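You operate a simulated robot arm through the tools that you are given. There is no shell and no other tool.

You run a simulated robot arm. Do the job below in one go: nothing can be reset, and whatever is moved stays where it is left.

JOB
Set up the heater for the job card's bearing, but don't start it.
Fine: bearing over the post, steel bar shut, red lever down, dial at the card's value, white switch on.

The check looks at the end state, three seconds after you hand in, the way a careful person would. Anything else that was tipped, shoved, dropped, spilled or broken makes it a failure.

ROBOT AND FRAMES
A 7-joint arm with a two-finger parallel gripper, fixed in place. Base frame: the origin is at the foot of the arm, x ahead of it, y to its left, z up; the work surface is at about z = 0.86. Lengths are in m, angles in rad, forces in N, time in s.
With the tool pointing down near the work surface it reaches from about 0.4 to 0.9 m from the base axis. Its first joint turns from -2.496 to 2.496 rad. Payload 3 kg.
The TCP is the grasp point between the finger pads, 0.03 m short of the fingertips. In the tool frame z runs along the fingers and y along their closing line. Largest opening 0.094 m; finger width 0.028, thickness 0.01; the body of the gripper, 0.05 by 0.096 m, starts 0.055 m behind the TCP.
Orientation is that of the tool frame in the base frame, as a unit quaternion [x, y, z, w]. With the fingers straight down and closing along the base's y, the tool's x points along the base's -x, its y along +y and its z along -z.

CONTROLS
- The arm moves only by the tool apply_moves. Its argument "series" is one flat list of numbers, 7 for each row, row after row: the gripper command, from -1 (fully open) to 1 (shut), values between in proportion, then the shift along the base's x, y, z in m, then the turn, a rotation vector about the base's x, y, z in rad. In form: [gripper, tx, ty, tz, rx, ry, rz, gripper, tx, ty, tz, rx, ry, rz, ...]. A call has 1 to 20 rows; each row shifts and turns the commanded pose from where the row before left it. Each row takes 0.2 s and may step no farther than 0.05 m and 0.15 rad from the row before; otherwise, or with a gripper value out of range, the whole call is refused. A pose out of reach is approached as far as the arm can. The call stops where the force on the tool passes 50 N (or 10 N more than at its start, if that is more) or the arm is blocked; 0.2 s more then pass. The fingers move at their own pace (about 0.072 m/s each) and stop on an object; they squeeze with about 32 N. The grip force told is the motor's: it shows also when the fingers shut on nothing. Time passes only in rows, and 0.2 s behind the last, so rows that do not move let the fingers close. It gives the time, the measured TCP pose, the force on the tool (base axes), the opening and the grip force at its end, in the units of the frame above (readings bear some noise), with the torque about the TCP (base axes, N m) and any sound that the robot's microphone picked up, and new pictures: "pictures" is both (left out), scene, wrist or none.
- Cameras (640 x 400 px; columns grow to the right, rows downward): "scene" is fixed at [0.4138, 0.502, 1.4718]; the picture's right is [-0.49, -0.87, 0.00], its down [-0.65, 0.36, -0.67] and it looks along [0.58, -0.33, -0.74] (base axes); focal length 233 px, centre (320, 200). "wrist" rides on the gripper at [0.076, 0.014, -0.103] in the tool frame; the picture's right is [-0.18, 0.98, 0.00], its down [-0.75, -0.14, -0.64] and it looks along [-0.63, -0.12, 0.77] (tool axes); focal length 243 px, centre (320, 200). There is no depth. A picture from a camera that has moved, and an enlarged one, comes with that camera's place and axes in the base frame and with its lens. The place of the scene camera against the robot may be out by one fixed shift of up to 0.025 m in any direction.
- close_up(camera, box): a new picture of the part [left, top, right, bottom] of that camera's present view, enlarged. No time passes.
- sign_off(): hands the job in; it is judged then, once.

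Nothing tells you positions but the pictures and the camera data. Unless the task says otherwise, let go and move clear before handing in.

The tools are called after ">>>" as a command line: name --argument value ..., lists and objects as JSON in quotes. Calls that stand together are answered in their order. apply_moves: Moves the arm, as the interface text tells. Its arguments: {"type":"object","properties":{"series":{"type":"array","items":{"type":"number"}},"pictures":{"type":"string","enum":["both","scene","wrist","none"]}},"required":["series"]} The other tools are called the same way: close_up (camera, box) takes an enlarged picture of a part of a camera's view; sign_off () hands the job in.

At the start:

```text
t: 0.0
tcp_pos: [0.6087, -0.0039, 1.2628]
orientation: [0.0, 1.0, 0.0, 0.001]
contact_force: [-0.4, 0.7, 0.1]
wrist_torque: [-0.03, 0.01, -0.01]
grip_width: 0.0939
grip_force: 0.0
```

scene: 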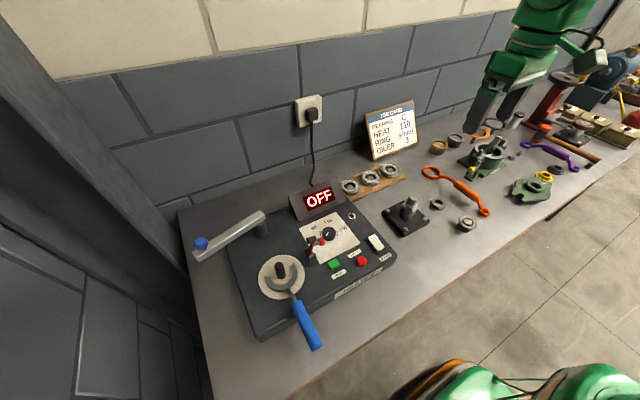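
wrist: 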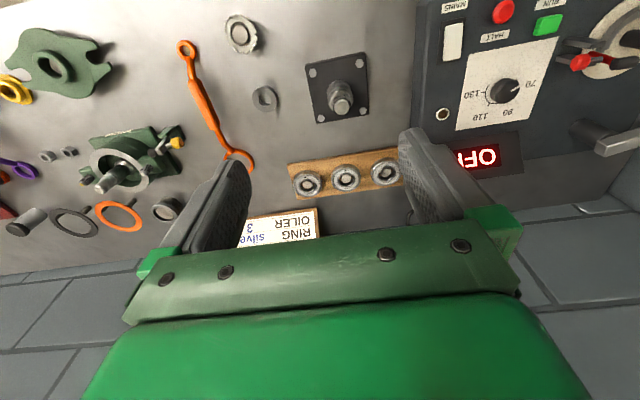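

I see a heater on the left with a display "OFF", a dial, switches and a post, a job card on the wall, and a row of three bearings on a wooden strip. I'll enlarge the key parts before moving.

>>> close_up --camera "scene" --box '[340, 90, 440, 180]'

>>> close_up --camera "scene" --box '[180, 170, 420, 350]'

>>> close_up --camera "scene" --box '[330, 140, 500, 250]'

>>> close_up --camera "wrist" --box '[400, 0, 640, 180]'

>>> close_up --camera "wrist" --box '[200, 0, 440, 250]'

```text
4.44 times, centred on (390, 135) of scene
camera zoom: at [0.4138, 0.502, 1.4718], right [-0.49, -0.87, 0.0], down [-0.65, 0.36, -0.67], along [0.58, -0.33, -0.74], focal length 1037 px, centre (9, 489)
```

zoom: 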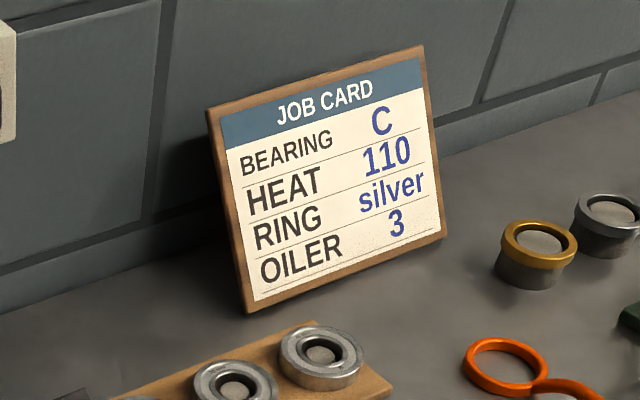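

```text
2.22 times, centred on (300, 260) of scene
camera zoom: at [0.4138, 0.502, 1.4718], right [-0.49, -0.87, 0.0], down [-0.65, 0.36, -0.67], along [0.58, -0.33, -0.74], focal length 519 px, centre (364, 67)
```

zoom: 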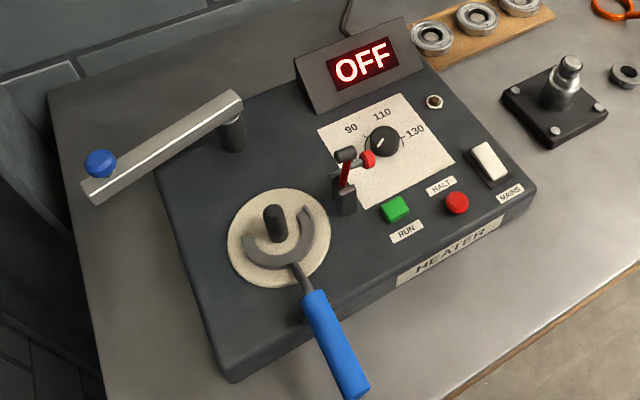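

```text
3.64 times, centred on (415, 195) of scene
camera zoom: at [0.4138, 0.502, 1.4718], right [-0.49, -0.87, 0.0], down [-0.65, 0.36, -0.67], along [0.58, -0.33, -0.74], focal length 849 px, centre (-26, 218)
```

zoom: 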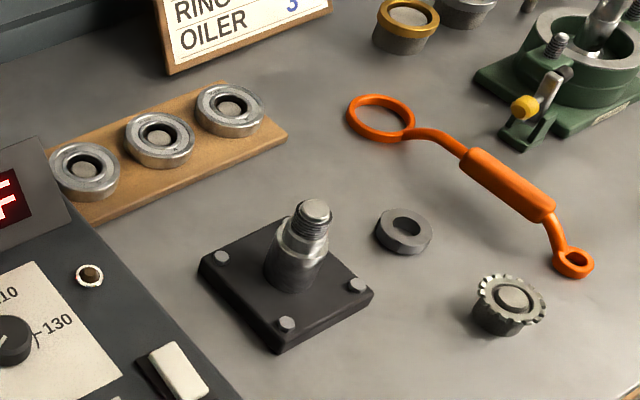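

```text
2.22 times, centred on (520, 90) of wrist
camera zoom: at [0.5334, 0.0101, 1.3638], right [0.18, 0.98, 0.0], down [0.75, -0.14, 0.64], along [0.63, -0.12, -0.77], focal length 539 px, centre (-124, 444)
```

zoom: 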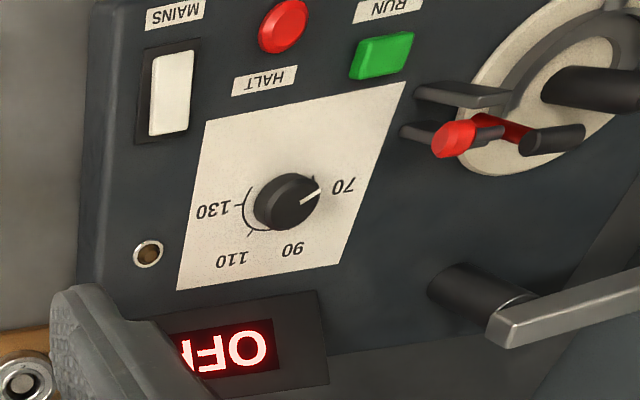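

```text
1.60 times, centred on (320, 125) of wrist
camera zoom: at [0.5334, 0.0101, 1.3638], right [0.18, 0.98, 0.0], down [0.75, -0.14, 0.64], along [0.63, -0.12, -0.77], focal length 388 px, centre (320, 320)
```

zoom: 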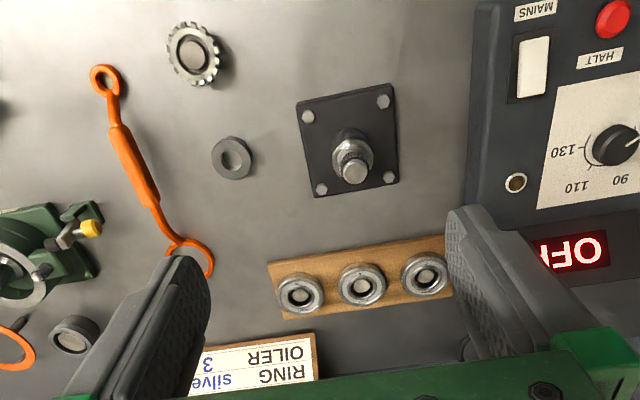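

The card says bearing C and heat 110; I need to find which bearing is C, so I'll zoom on the rack and on the heater's details.

>>> close_up --camera "scene" --box '[335, 155, 411, 203]'

>>> close_up --camera "wrist" --box '[280, 135, 420, 223]'

>>> close_up --camera "scene" --box '[250, 220, 350, 300]'

>>> close_up --camera "scene" --box '[180, 200, 300, 280]'

>>> close_up --camera "wrist" --box '[540, 0, 640, 80]'

```text
8.33 times, centred on (373, 179) of scene
camera zoom: at [0.4138, 0.502, 1.4718], right [-0.49, -0.87, 0.0], down [-0.65, 0.36, -0.67], along [0.58, -0.33, -0.74], focal length 1945 px, centre (-122, 375)
```

zoom: 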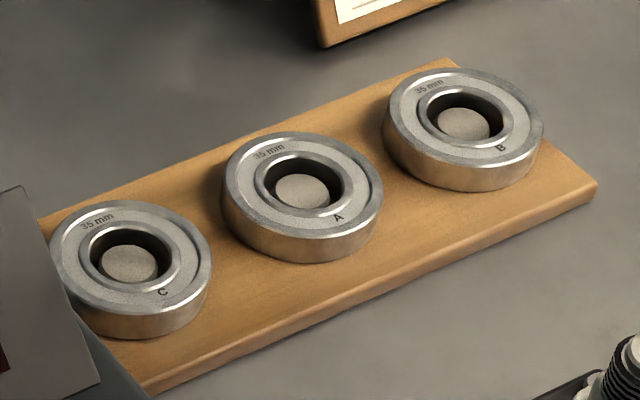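

```text
4.55 times, centred on (350, 179) of wrist
camera zoom: at [0.5334, 0.0101, 1.3638], right [0.18, 0.98, 0.0], down [0.75, -0.14, 0.64], along [0.63, -0.12, -0.77], focal length 1103 px, centre (184, 296)
```

zoom: 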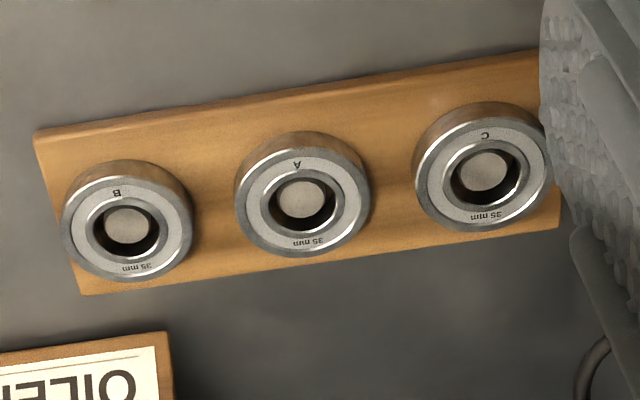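

```text
5.00 times, centred on (300, 260) of scene
camera zoom: at [0.4138, 0.502, 1.4718], right [-0.49, -0.87, 0.0], down [-0.65, 0.36, -0.67], along [0.58, -0.33, -0.74], focal length 1167 px, centre (420, -100)
```

zoom: 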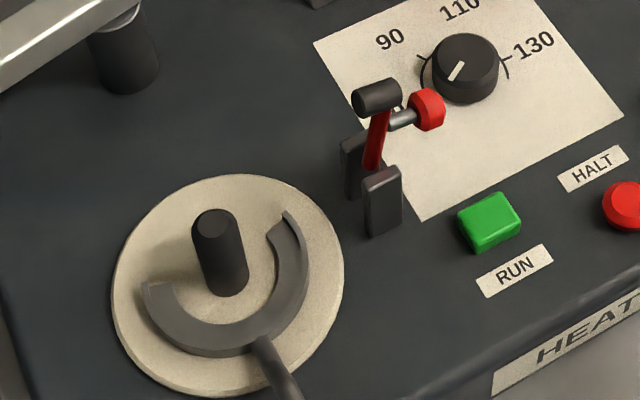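

```text
5.00 times, centred on (240, 240) of scene
camera zoom: at [0.4138, 0.502, 1.4718], right [-0.49, -0.87, 0.0], down [-0.65, 0.36, -0.67], along [0.58, -0.33, -0.74], focal length 1167 px, centre (720, 0)
```

zoom: 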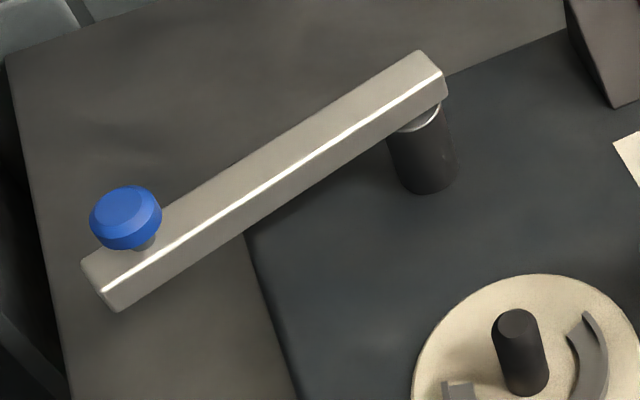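

```text
5.00 times, centred on (590, 40) of wrist
camera zoom: at [0.5334, 0.0101, 1.3638], right [0.18, 0.98, 0.0], down [0.75, -0.14, 0.64], along [0.63, -0.12, -0.77], focal length 1213 px, centre (-1030, 1000)
```

zoom: 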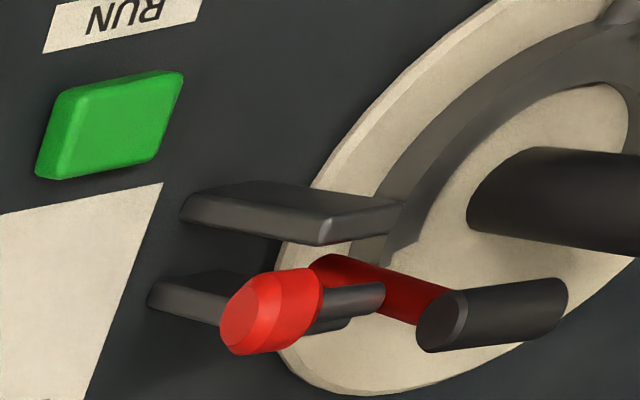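

C is the bearing at the left (+y) end of the rack, near (0.87, 0.09) by rough triangulation; the heater's post is near (0.66, 0.45). I'll move above the near edge of the heater to see its parts with the wrist camera.

>>> apply_moves --series '[-1, -0.0148, 0.0456, -0.007, 0, 0, 0, -1, -0.0148, 0.0456, -0.007, 0, 0, 0, -1, -0.0148, 0.0456, -0.007, 0, 0, 0, -1, -0.0148, 0.0456, -0.007, 0, 0, 0, -1, -0.0148, 0.0456, -0.007, 0, 0, 0, -1, -0.0148, 0.0456, -0.007, 0, 0, 0, -1, -0.0148, 0.0456, -0.007, 0, 0, 0, -1, -0.0148, 0.0456, -0.007, 0, 0, 0, -1, -0.0148, 0.0456, -0.007, 0, 0, 0, -1, 0, 0, 0, 0, 0, 0]' --pictures "both"

```text
t: 2.2
tcp_pos: [0.4778, 0.411, 1.1983]
orientation: [0.0, 1.0, 0.0, 0.0]
contact_force: [0.5, 0.2, 0.6]
wrist_torque: [0.04, -0.03, 0.04]
grip_width: 0.0939
grip_force: 0.0
camera wrist: at [0.4006, 0.4248, 1.2987], right [0.18, 0.98, 0.0], down [0.75, -0.14, 0.64], along [0.63, -0.12, -0.77], focal length 243 px, centre (320, 200)
```

scene: 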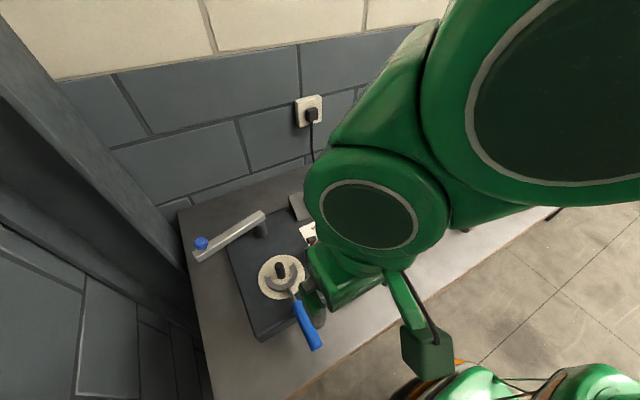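
wrist: 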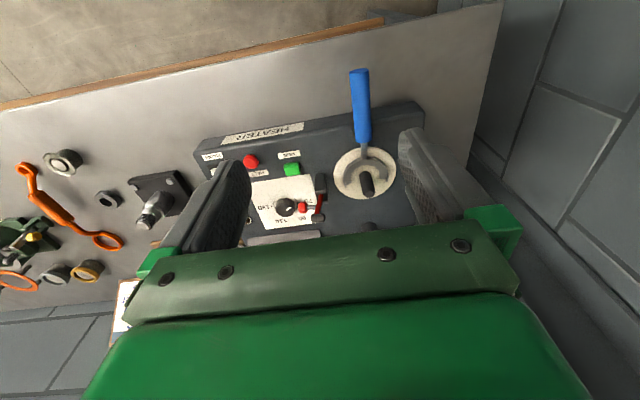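

The heater is in view between the fingers. I'll enlarge it.

>>> close_up --camera "wrist" --box '[190, 60, 430, 240]'

>>> close_up --camera "wrist" --box '[260, 130, 400, 240]'

```text
2.22 times, centred on (310, 150) of wrist
camera zoom: at [0.4006, 0.4248, 1.2987], right [0.18, 0.98, 0.0], down [0.75, -0.14, 0.64], along [0.63, -0.12, -0.77], focal length 539 px, centre (342, 311)
```

zoom: 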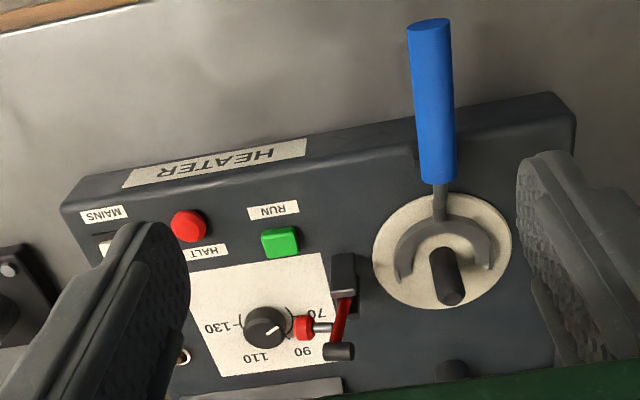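

```text
3.64 times, centred on (330, 185) of wrist
camera zoom: at [0.4006, 0.4248, 1.2987], right [0.18, 0.98, 0.0], down [0.75, -0.14, 0.64], along [0.63, -0.12, -0.77], focal length 882 px, centre (284, 254)
```

zoom: 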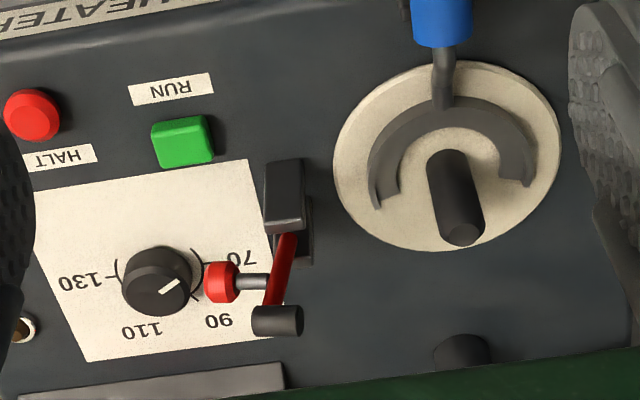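

The lever stands upright beside the dial, its handle and red knob on top. I'll move closer to read how it is hinged.

>>> apply_moves --series '[-1, 0.0205, -0.0128, -0.0295, 0, 0, 0, -1, 0.0205, -0.0128, -0.0295, 0, 0, 0, -1, 0.0205, -0.0128, -0.0295, 0, 0, 0, -1, 0.0205, -0.0128, -0.0295, 0, 0, 0, -1, 0, 0, 0, 0, 0, 0]' --pictures "wrist"

>>> close_up --camera "wrist" --box '[230, 80, 430, 230]'

```text
t: 3.4
tcp_pos: [0.5601, 0.3579, 1.0794]
orientation: [-0.001, 1.0, 0.0, 0.0]
contact_force: [0.0, -0.2, -0.4]
wrist_torque: [-0.01, 0.0, -0.03]
grip_width: 0.094
grip_force: 0.0
camera wrist: at [0.484, 0.371, 1.1816], right [0.18, 0.98, 0.0], down [0.75, -0.14, 0.64], along [0.63, -0.12, -0.77], focal length 243 px, centre (320, 200)
```

wrist: 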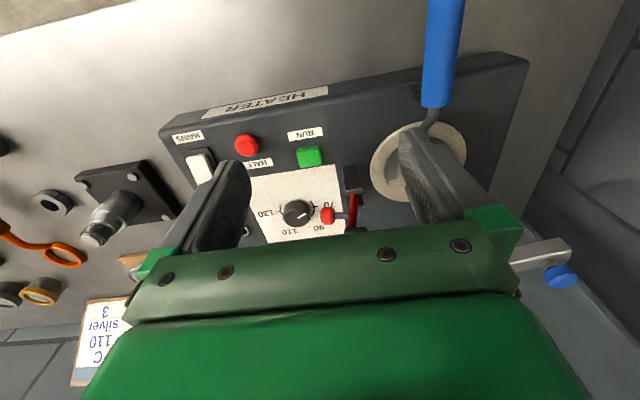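

```text
2.67 times, centred on (330, 155) of wrist
camera zoom: at [0.484, 0.371, 1.1816], right [0.18, 0.98, 0.0], down [0.75, -0.14, 0.64], along [0.63, -0.12, -0.77], focal length 647 px, centre (293, 320)
```

zoom: 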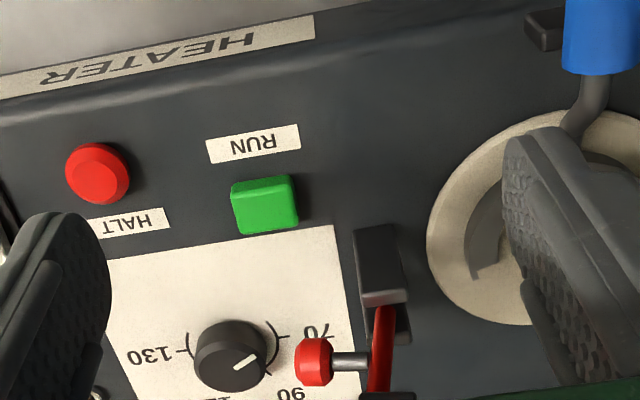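

The lever appears to hinge between two plates near (0.665, 0.378), with its top at z≈1.02, and seems to swing toward the post as a clamp on the bar. I'll look from above to confirm this and to measure the bar.

>>> apply_moves --series '[-1, 0.0, 0.0, 0.045, 0, 0, 0, -1, 0.029, 0.0195, 0.017, 0, 0, 0, -1, 0.029, 0.0195, 0.007, 0, 0, 0, -1, 0.029, 0.0195, 0.0, 0, 0, 0, -1, 0.029, 0.0195, 0.0, 0, 0, 0, -1, 0, 0, 0, 0, 0, 0]' --pictures "both"

>>> close_up --camera "wrist" --box '[190, 0, 430, 180]'

>>> close_up --camera "wrist" --box '[400, 40, 640, 220]'

```text
t: 4.8
tcp_pos: [0.6761, 0.4348, 1.1504]
orientation: [0.0, 1.0, 0.0, 0.0]
contact_force: [-0.4, -0.6, 0.5]
wrist_torque: [0.02, 0.0, 0.01]
grip_width: 0.0939
grip_force: 0.0
camera wrist: at [0.6003, 0.4485, 1.2517], right [0.18, 0.98, 0.0], down [0.75, -0.14, 0.64], along [0.63, -0.12, -0.77], focal length 243 px, centre (320, 200)
```

scene: 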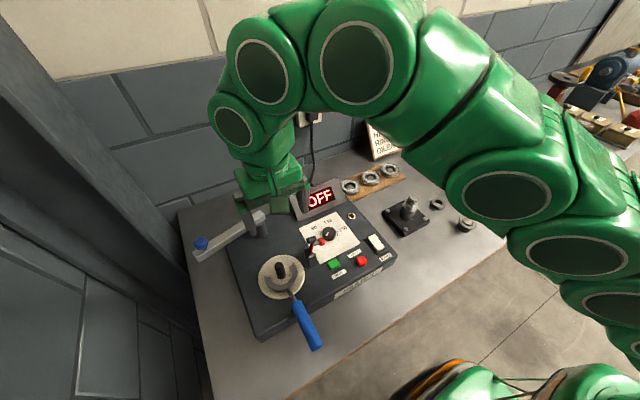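
wrist: 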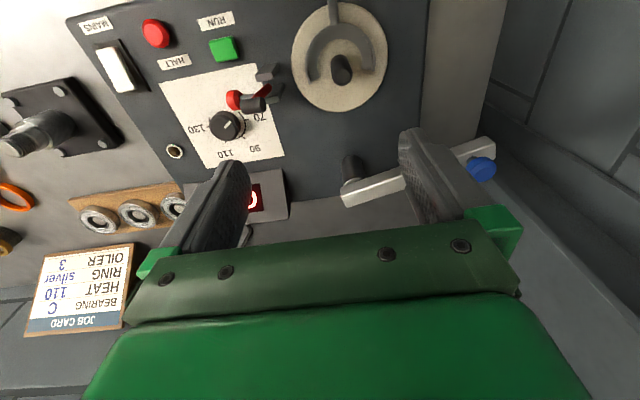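

```text
2.22 times, centred on (310, 90) of wrist
camera zoom: at [0.6003, 0.4485, 1.2517], right [0.18, 0.98, 0.0], down [0.75, -0.14, 0.64], along [0.63, -0.12, -0.77], focal length 539 px, centre (342, 444)
```

zoom: 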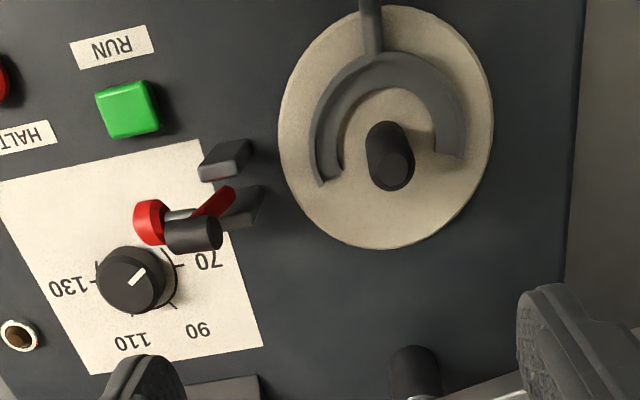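

```text
2.22 times, centred on (520, 130) of wrist
camera zoom: at [0.6003, 0.4485, 1.2517], right [0.18, 0.98, 0.0], down [0.75, -0.14, 0.64], along [0.63, -0.12, -0.77], focal length 539 px, centre (-124, 356)
```

zoom: 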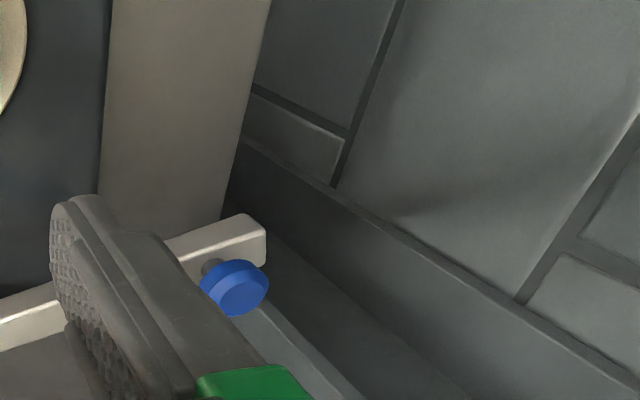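

From above, the post is at (0.662, 0.461) with its top at z≈0.983, and the bar's pivot is near (0.808, 0.463) with a blue knob on the free end. I need a side view of the bar height and latch, so I'll back off and tilt the camera up.

>>> apply_moves --series '[-1, -0.045, 0.005, 0.0, 0, -0.15, 0, -1, -0.045, 0.005, 0.0, 0, -0.15, 0, -1, -0.045, 0.005, 0.0, 0, -0.15, 0, -1, -0.02, 0.005, -0.03, 0, -0.15, 0, -1, 0, 0, -0.04, 0, 0, 0, -1, 0, 0, -0.02, 0, 0, 0, -1, 0, 0, 0, 0, 0, 0]' --pictures "both"

>>> close_up --camera "wrist" --box '[220, 60, 420, 210]'

```text
t: 6.4
tcp_pos: [0.5174, 0.4524, 1.0616]
orientation: [-0.001, 0.955, 0.0, 0.296]
contact_force: [0.2, -1.2, 0.4]
wrist_torque: [-0.01, -0.01, 0.0]
grip_width: 0.0941
grip_force: 0.0
camera wrist: at [0.3972, 0.4672, 1.1022], right [0.15, 0.98, 0.1], down [0.26, -0.14, 0.96], along [0.95, -0.12, -0.28], focal length 243 px, centre (320, 200)
```

scene: 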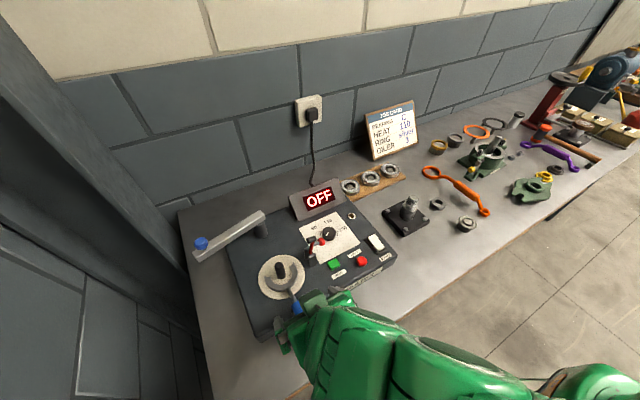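
wrist: 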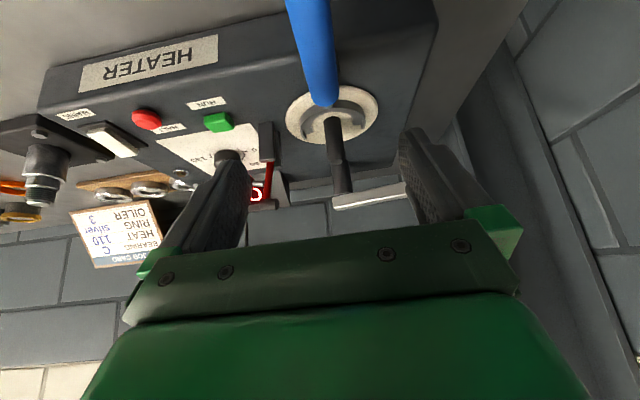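

```text
2.67 times, centred on (320, 135) of wrist
camera zoom: at [0.3972, 0.4672, 1.1022], right [0.15, 0.98, 0.1], down [0.26, -0.14, 0.96], along [0.95, -0.12, -0.28], focal length 647 px, centre (320, 373)
```

zoom: 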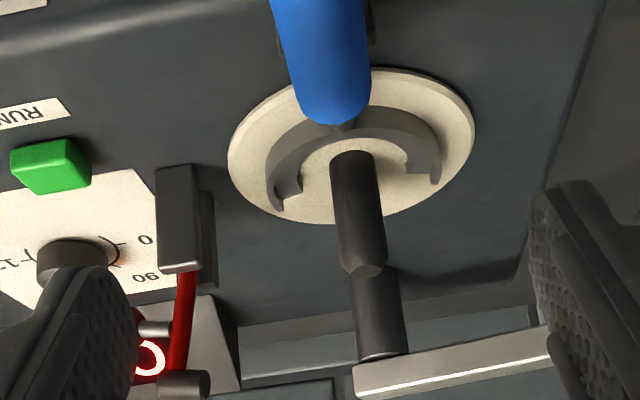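

The bar's underside is at z≈0.984, level with the post top, and the latch lever stands between its plates. I'll shift left to see the bar's free end and blue knob properly.

>>> apply_moves --series '[-1, 0, 0.04, 0.0, 0, 0, 0, -1, 0, 0.04, 0.0, 0, 0, 0, -1, 0, 0.04, 0, 0, 0, 0, -1, 0, 0, 0, 0, 0, 0]' --pictures "wrist"

>>> close_up --camera "wrist" --box '[240, 110, 440, 235]'

>>> close_up --camera "wrist" --box '[130, 60, 290, 180]'

```text
t: 7.4
tcp_pos: [0.5191, 0.5778, 1.0603]
orientation: [0.0, 0.955, 0.0, 0.296]
contact_force: [-1.2, 0.5, -0.4]
wrist_torque: [0.0, 0.02, 0.03]
grip_width: 0.0939
grip_force: 0.0
camera wrist: at [0.398, 0.5915, 1.1003], right [0.15, 0.98, 0.1], down [0.26, -0.14, 0.96], along [0.95, -0.12, -0.28], focal length 243 px, centre (320, 200)
```

wrist: 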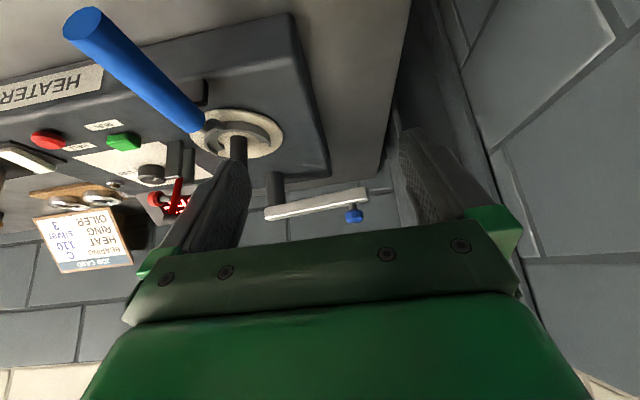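

```text
3.20 times, centred on (340, 172) of wrist
camera zoom: at [0.398, 0.5915, 1.1003], right [0.15, 0.98, 0.1], down [0.26, -0.14, 0.96], along [0.95, -0.12, -0.28], focal length 776 px, centre (256, 288)
```

zoom: 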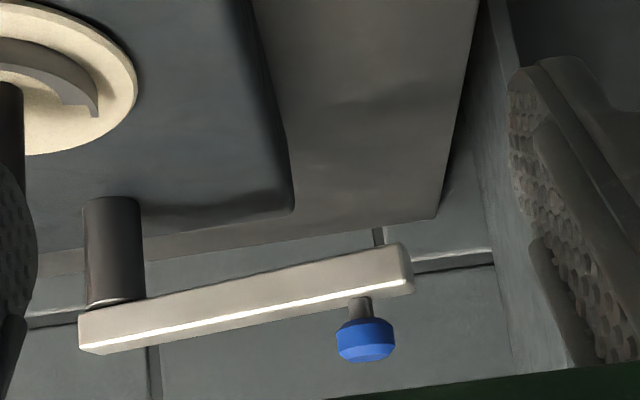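

```text
3.33 times, centred on (210, 120) of wrist
camera zoom: at [0.398, 0.5915, 1.1003], right [0.15, 0.98, 0.1], down [0.26, -0.14, 0.96], along [0.95, -0.12, -0.28], focal length 809 px, centre (687, 467)
```

zoom: 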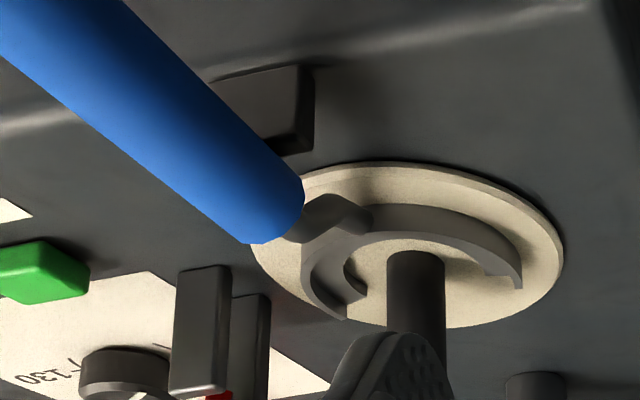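

The bar pivots about (0.80, 0.463), the bar spans z 0.984–1.004 and the blue knob sits above it. Next I go to bearing C near (0.865, 0.104), back to tool-down, for a close look before grasping.

>>> apply_moves --series '[-1, 0, -0.03, 0.035, 0, 0.15, 0, -1, 0, -0.03, 0.035, 0, 0.15, 0, -1, 0, -0.03, 0.035, 0, 0.15, 0, -1, 0, -0.03, 0.035, 0, 0.15, 0, -1, 0.0281, -0.0358, -0.011, 0, 0, 0, -1, 0.0281, -0.0358, -0.011, 0, 0, 0, -1, 0.0281, -0.0358, -0.011, 0, 0, 0, -1, 0.0281, -0.0358, -0.011, 0, 0, 0, -1, 0.0281, -0.0358, -0.011, 0, 0, 0, -1, 0.0281, -0.0358, -0.011, 0, 0, 0, -1, 0.0281, -0.0358, -0.011, 0, 0, 0, -1, 0.0281, -0.0358, -0.011, 0, 0, 0, -1, 0.0281, -0.0358, -0.011, 0, 0, 0, -1, 0.0281, -0.0358, -0.011, 0, 0, 0, -1, 0, 0, 0, 0, 0, 0]' --pictures "both"

>>> close_up --camera "wrist" --box '[220, 80, 420, 230]'

```text
t: 10.6
tcp_pos: [0.8003, 0.096, 1.0903]
orientation: [0.0, 1.0, 0.0, -0.001]
contact_force: [0.5, -0.3, 0.3]
wrist_torque: [0.03, -0.01, 0.01]
grip_width: 0.0939
grip_force: 0.1
camera wrist: at [0.7237, 0.1111, 1.1929], right [0.18, 0.98, 0.0], down [0.75, -0.14, 0.64], along [0.63, -0.12, -0.77], focal length 243 px, centre (320, 200)
```

scene: 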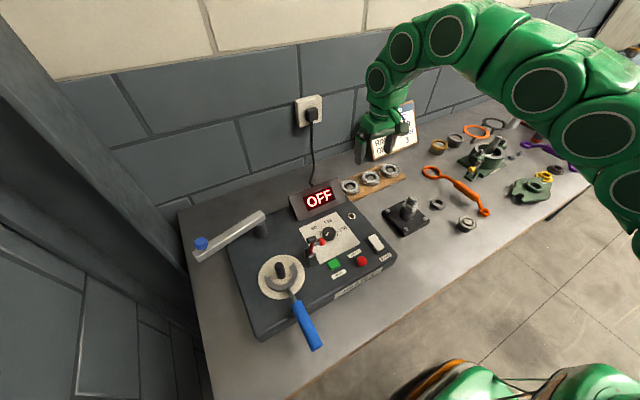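
wrist: 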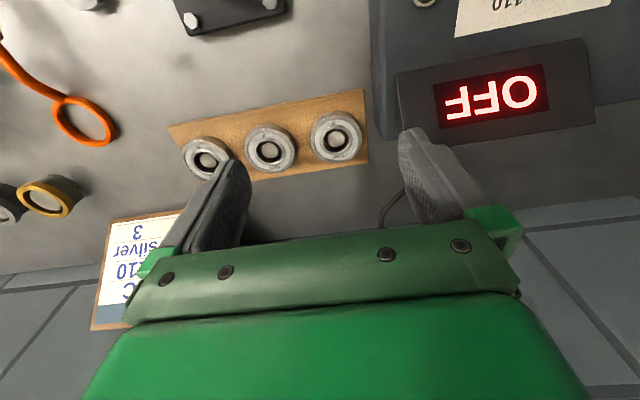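

```text
2.67 times, centred on (320, 155) of wrist
camera zoom: at [0.7237, 0.1111, 1.1929], right [0.18, 0.98, 0.0], down [0.75, -0.14, 0.64], along [0.63, -0.12, -0.77], focal length 647 px, centre (320, 320)
```

zoom: 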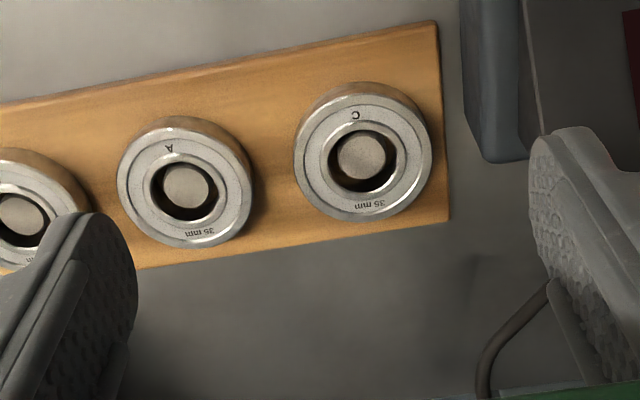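

C is clearly labelled and sits near (0.873, 0.105); the heater's side (y≈0.16) is close, so I'll turn the fingers about 60° so they fit in front of and behind the bearing. I'll hover above it first.

>>> apply_moves --series '[-1, 0.0103, 0.0013, -0.015, 0, 0, 0.15, -1, 0.0103, 0.0013, -0.015, 0, 0, 0.15, -1, 0.0103, 0.0013, -0.015, 0, 0, 0.15, -1, 0.0103, 0.0013, -0.015, 0, 0, 0.15, -1, 0.0103, 0.0013, -0.015, 0, 0, 0.15, -1, 0.0103, 0.0013, -0.015, 0, 0, 0.15, -1, 0.0103, 0.0013, -0.015, 0, 0, 0.15, -1, 0, 0, 0, 0, 0, 0]' --pictures "both"

>>> close_up --camera "wrist" --box '[220, 40, 420, 190]'

```text
t: 12.4
tcp_pos: [0.8736, 0.1044, 0.9857]
orientation: [-0.503, 0.865, 0.0, 0.0]
contact_force: [0.2, -0.1, -1.9]
wrist_torque: [-0.01, 0.03, 0.0]
grip_width: 0.094
grip_force: 0.0
camera wrist: at [0.823, 0.0456, 1.0863], right [-0.76, 0.65, 0.0], down [0.5, 0.58, 0.64], along [0.42, 0.49, -0.77], focal length 243 px, centre (320, 200)
```

scene: 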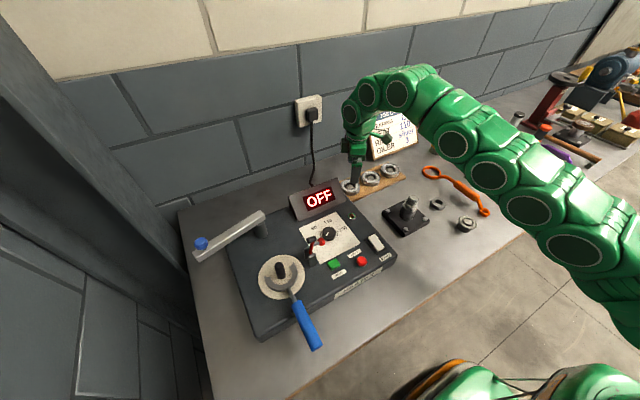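
wrist: 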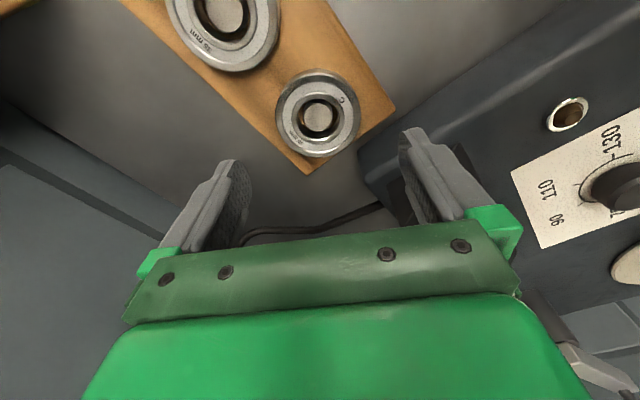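

```text
2.67 times, centred on (320, 115) of wrist
camera zoom: at [0.823, 0.0456, 1.0863], right [-0.76, 0.65, 0.0], down [0.5, 0.58, 0.64], along [0.42, 0.49, -0.77], focal length 647 px, centre (320, 427)
```

zoom: 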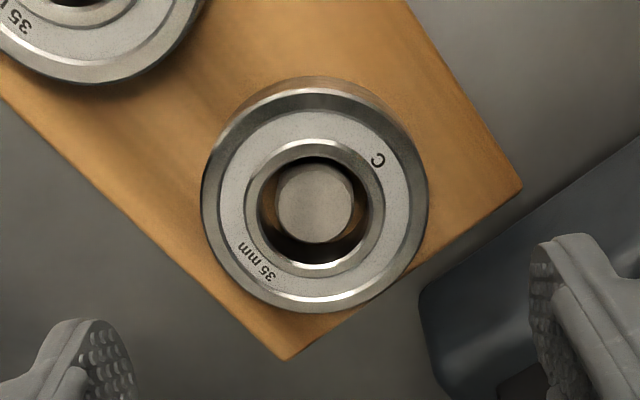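

Bearing C is centred under the tool (matches pixel prediction for a top face at z≈0.886), with outer diameter about 72 mm. I'll descend to about 5 mm above the plank with fingers open and check forces before closing.

>>> apply_moves --series '[-1, 0, 0, -0.0205, 0, 0, 0, -1, 0, 0, -0.0205, 0, 0, 0, -1, 0, 0, -0.0205, 0, 0, 0, -1, 0, 0, -0.0185, 0, 0, 0, -1, 0, 0, 0, 0, 0, 0]' --pictures "both"

>>> close_up --camera "wrist" --box '[220, 80, 420, 230]'

>>> close_up --camera "scene" --box '[320, 140, 410, 200]'

```text
t: 13.6
tcp_pos: [0.8725, 0.1036, 0.9065]
orientation: [-0.502, 0.865, 0.0, 0.001]
contact_force: [-0.3, -0.4, -0.3]
wrist_torque: [0.01, -0.04, -0.03]
grip_width: 0.094
grip_force: 0.1
camera wrist: at [0.8225, 0.0446, 1.0082], right [-0.76, 0.65, 0.0], down [0.5, 0.58, 0.64], along [0.42, 0.49, -0.77], focal length 243 px, centre (320, 200)
```

scene: 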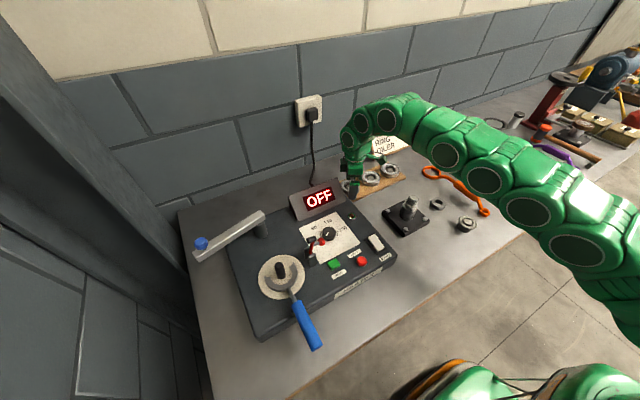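
wrist: 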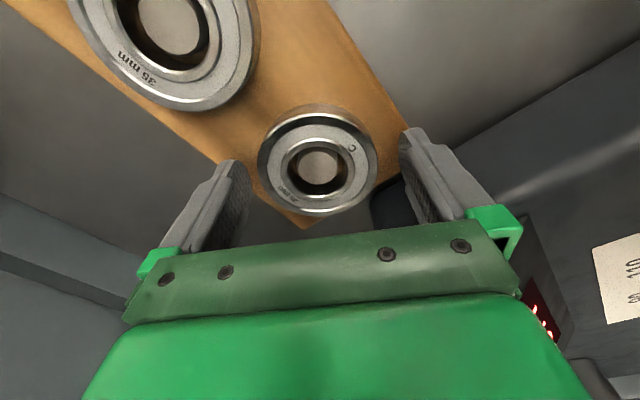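

```text
2.67 times, centred on (320, 155) of wrist
camera zoom: at [0.8225, 0.0446, 1.0082], right [-0.76, 0.65, 0.0], down [0.5, 0.58, 0.64], along [0.42, 0.49, -0.77], focal length 647 px, centre (320, 320)
```

zoom: 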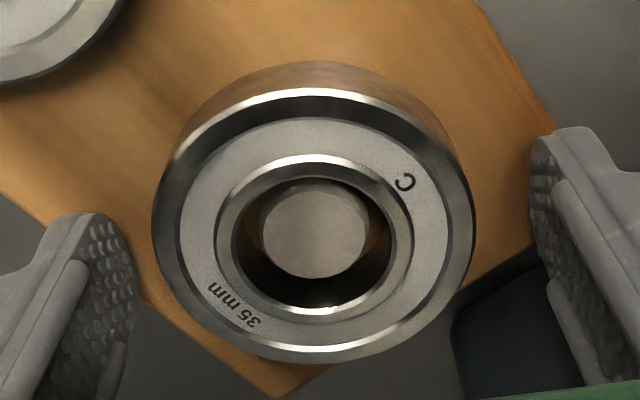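

```text
6.67 times, centred on (365, 170) of scene
camera zoom: at [0.4138, 0.502, 1.4718], right [-0.49, -0.87, 0.0], down [-0.65, 0.36, -0.67], along [0.58, -0.33, -0.74], focal length 1556 px, centre (20, 400)
```

zoom: 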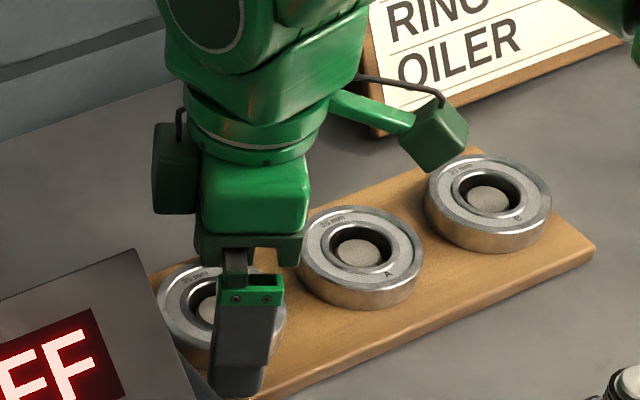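

The bearing sits centred between the fingers and nothing touches. I'll go 3 mm lower, then close the gripper.

>>> apply_moves --series '[-1, 0, 0, -0.003, 0, 0, 0, 1, 0, 0, 0, 0, 0, 0, 1, 0, 0, 0, 0, 0, 0, 1, 0, 0, 0, 0, 0, 0]' --pictures "wrist"

```text
t: 14.6
tcp_pos: [0.8736, 0.1038, 0.9039]
orientation: [-0.501, 0.865, 0.001, 0.0]
contact_force: [1.1, -0.6, 1.5]
wrist_torque: [0.09, 0.05, 0.0]
grip_width: 0.071
grip_force: 31.9
camera wrist: at [0.8225, 0.0443, 1.0054], right [-0.76, 0.65, 0.0], down [0.5, 0.58, 0.64], along [0.42, 0.49, -0.77], focal length 243 px, centre (320, 200)
```

wrist: 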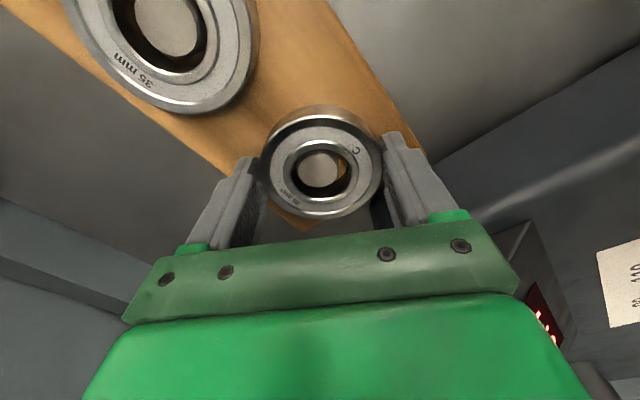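

Gripped at 71 mm with full force. I'll lift straight up and check it's held.

>>> apply_moves --series '[1, 0, 0, 0.015, 0, 0, 0, 1, 0, 0, 0.035, 0, 0, 0, 1, 0, 0, 0.05, 0, 0, 0, 1, 0, 0, 0.05, 0, 0, 0, 1, 0, 0, 0.05, 0, 0, 0, 1, 0, 0, 0, 0, 0, 0]' --pictures "both"

>>> close_up --camera "wrist" --box '[220, 60, 420, 230]'

>>> close_up --camera "scene" --box '[320, 120, 420, 210]'

```text
t: 16.0
tcp_pos: [0.868, 0.1017, 1.048]
orientation: [-0.502, 0.865, 0.0, 0.0]
contact_force: [0.4, -0.3, -2.5]
wrist_torque: [-0.03, 0.02, -0.02]
grip_width: 0.0712
grip_force: 32.2
out of reach, approached as far as the arm can: row 4, 5
camera wrist: at [0.8175, 0.0424, 1.148], right [-0.76, 0.65, 0.0], down [0.5, 0.58, 0.64], along [0.42, 0.49, -0.77], focal length 243 px, centre (320, 200)
```

scene: 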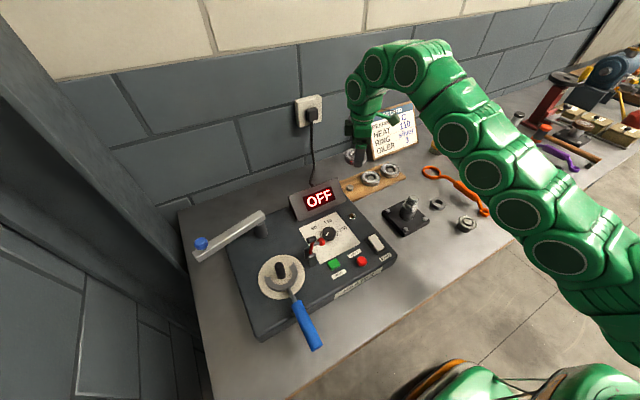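
wrist: 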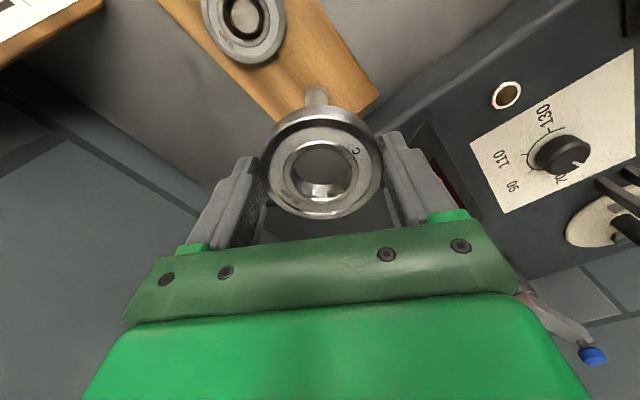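

```text
2.35 times, centred on (320, 145) of wrist
camera zoom: at [0.8175, 0.0424, 1.148], right [-0.76, 0.65, 0.0], down [0.5, 0.58, 0.64], along [0.42, 0.49, -0.77], focal length 571 px, centre (320, 329)
```

zoom: 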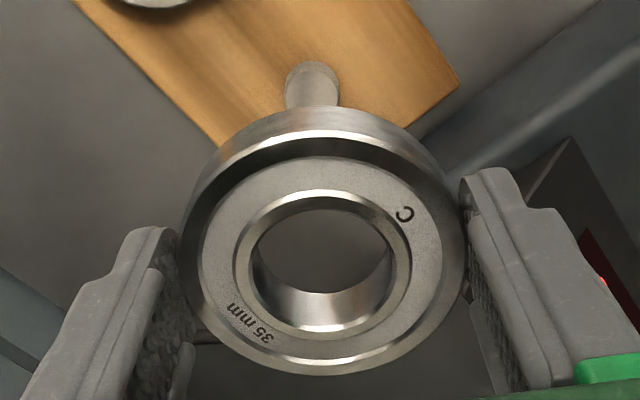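

```text
4.44 times, centred on (370, 165) of scene
camera zoom: at [0.4138, 0.502, 1.4718], right [-0.49, -0.87, 0.0], down [-0.65, 0.36, -0.67], along [0.58, -0.33, -0.74], focal length 1037 px, centre (98, 356)
```

zoom: 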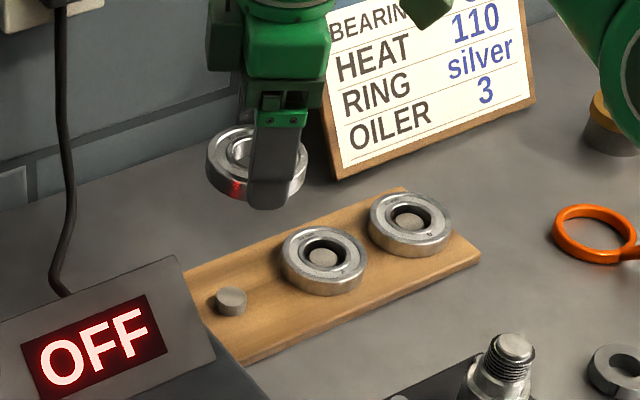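

Bearing C is clear of its peg and held firmly; the arm was at its reach limit going up. I'll pull back toward the base while turning the wrist back, then check the pose.

>>> apply_moves --series '[1, -0.03, 0.02, 0.01, 0, 0, -0.15, 1, -0.03, 0.02, 0.01, 0, 0, -0.15, 1, -0.03, 0.02, 0.01, 0, 0, -0.15, 1, -0.03, 0.02, 0.01, 0, 0, -0.15, 1, 0, 0, 0, 0, 0, 0]' --pictures "none"

```text
t: 17.2
tcp_pos: [0.7494, 0.1833, 1.0864]
orientation: [-0.223, 0.975, -0.001, 0.0]
contact_force: [0.0, 0.6, -3.8]
wrist_torque: [0.03, 0.02, -0.04]
grip_width: 0.0711
grip_force: 32.2
```

Pose is good. Now over to a hover above the post at z≈1.13, well above lever and post, finishing the wrist turn.

>>> apply_moves --series '[1, -0.0124, 0.0397, 0.0063, 0, 0, -0.15, 1, -0.0124, 0.0397, 0.0063, 0, 0, -0.15, 1, -0.0124, 0.0397, 0.0063, 0, 0, -0.15, 1, -0.0124, 0.0397, 0.0063, 0, 0, 0, 1, -0.0124, 0.0397, 0.0063, 0, 0, 0, 1, -0.0124, 0.0397, 0.0063, 0, 0, 0, 1, -0.0124, 0.0397, 0.0063, 0, 0, 0, 1, 0, 0, 0, 0, 0, 0]' --pictures "both"

>>> close_up --camera "wrist" --box '[220, 60, 420, 230]'

>>> close_up --camera "scene" --box '[220, 180, 380, 300]'

```text
t: 19.0
tcp_pos: [0.6593, 0.463, 1.1331]
orientation: [-0.001, 1.0, -0.001, -0.001]
contact_force: [-0.5, -0.3, -2.7]
wrist_torque: [0.01, 0.02, -0.02]
grip_width: 0.071
grip_force: 32.5
camera wrist: at [0.5828, 0.4774, 1.234], right [0.18, 0.98, 0.0], down [0.75, -0.14, 0.64], along [0.63, -0.12, -0.77], focal length 243 px, centre (320, 200)
```

scene: 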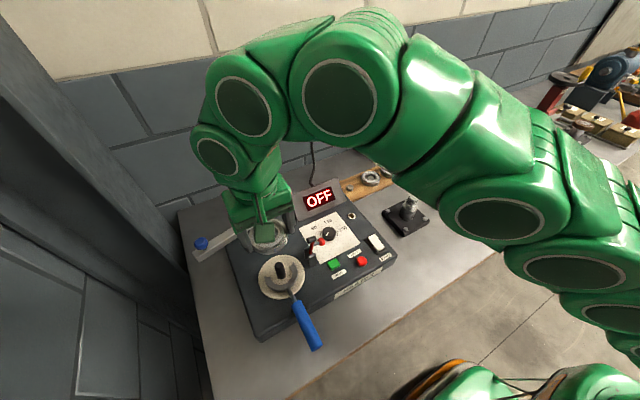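
wrist: 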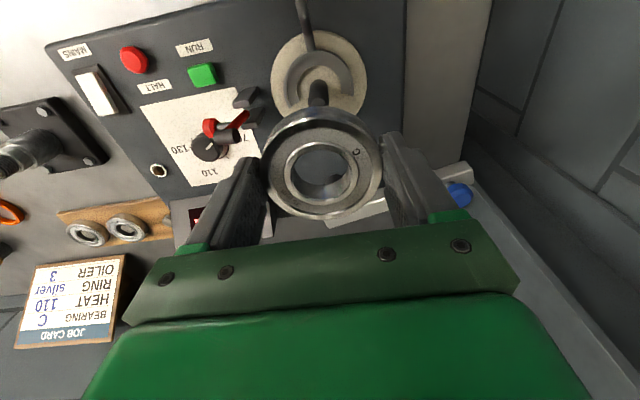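

```text
2.35 times, centred on (320, 145) of wrist
camera zoom: at [0.5828, 0.4774, 1.234], right [0.18, 0.98, 0.0], down [0.75, -0.14, 0.64], along [0.63, -0.12, -0.77], focal length 571 px, centre (320, 329)
```

zoom: 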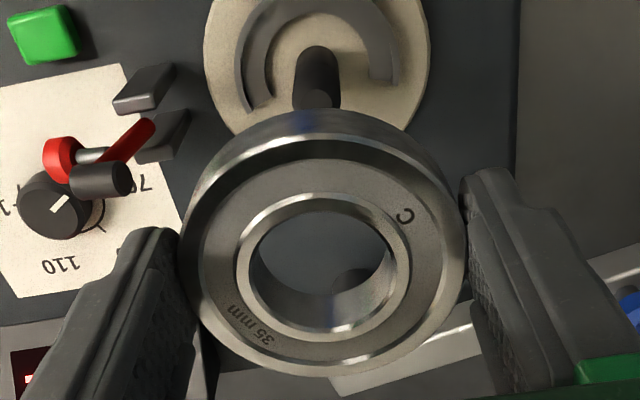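

```text
3.33 times, centred on (300, 240) of scene
camera zoom: at [0.4138, 0.502, 1.4718], right [-0.49, -0.87, 0.0], down [-0.65, 0.36, -0.67], along [0.58, -0.33, -0.74], focal length 778 px, centre (387, 67)
```

zoom: 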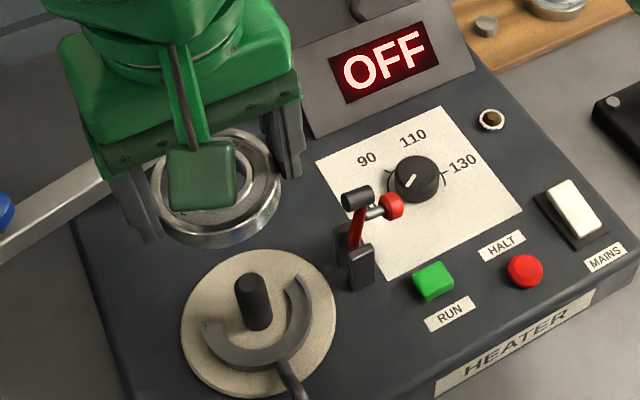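

The bearing is held level; the post measures (0.6616, 0.4616). I'll zoom tightly on the held bearing to measure its offset from the tool axis.

>>> close_up --camera "wrist" --box '[270, 130, 370, 225]'

>>> close_up --camera "wrist" --box '[240, 60, 400, 160]'

```text
4.21 times, centred on (320, 178) of wrist
camera zoom: at [0.5828, 0.4774, 1.234], right [0.18, 0.98, 0.0], down [0.75, -0.14, 0.64], along [0.63, -0.12, -0.77], focal length 1022 px, centre (320, 295)
```

zoom: 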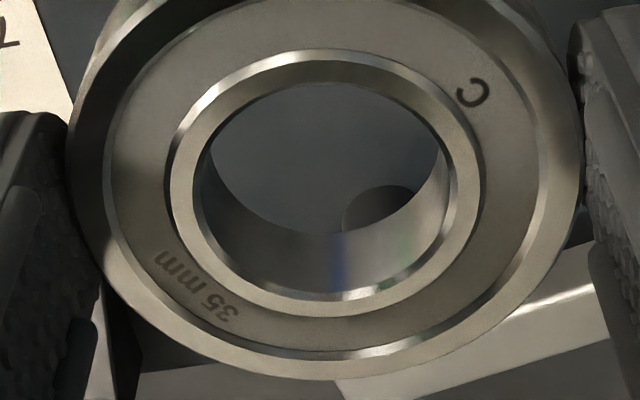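

```text
4.00 times, centred on (320, 110) of wrist
camera zoom: at [0.5828, 0.4774, 1.234], right [0.18, 0.98, 0.0], down [0.75, -0.14, 0.64], along [0.63, -0.12, -0.77], focal length 970 px, centre (320, 560)
```

zoom: 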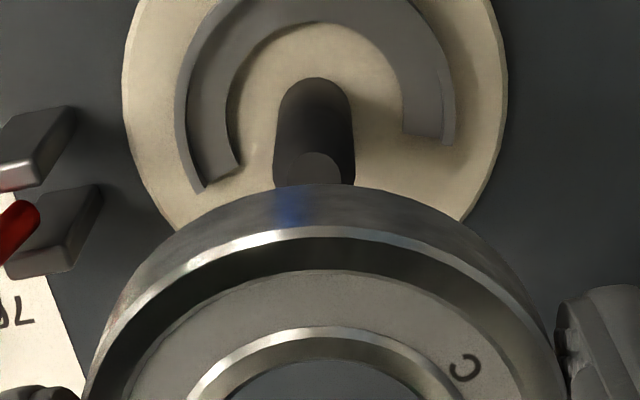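

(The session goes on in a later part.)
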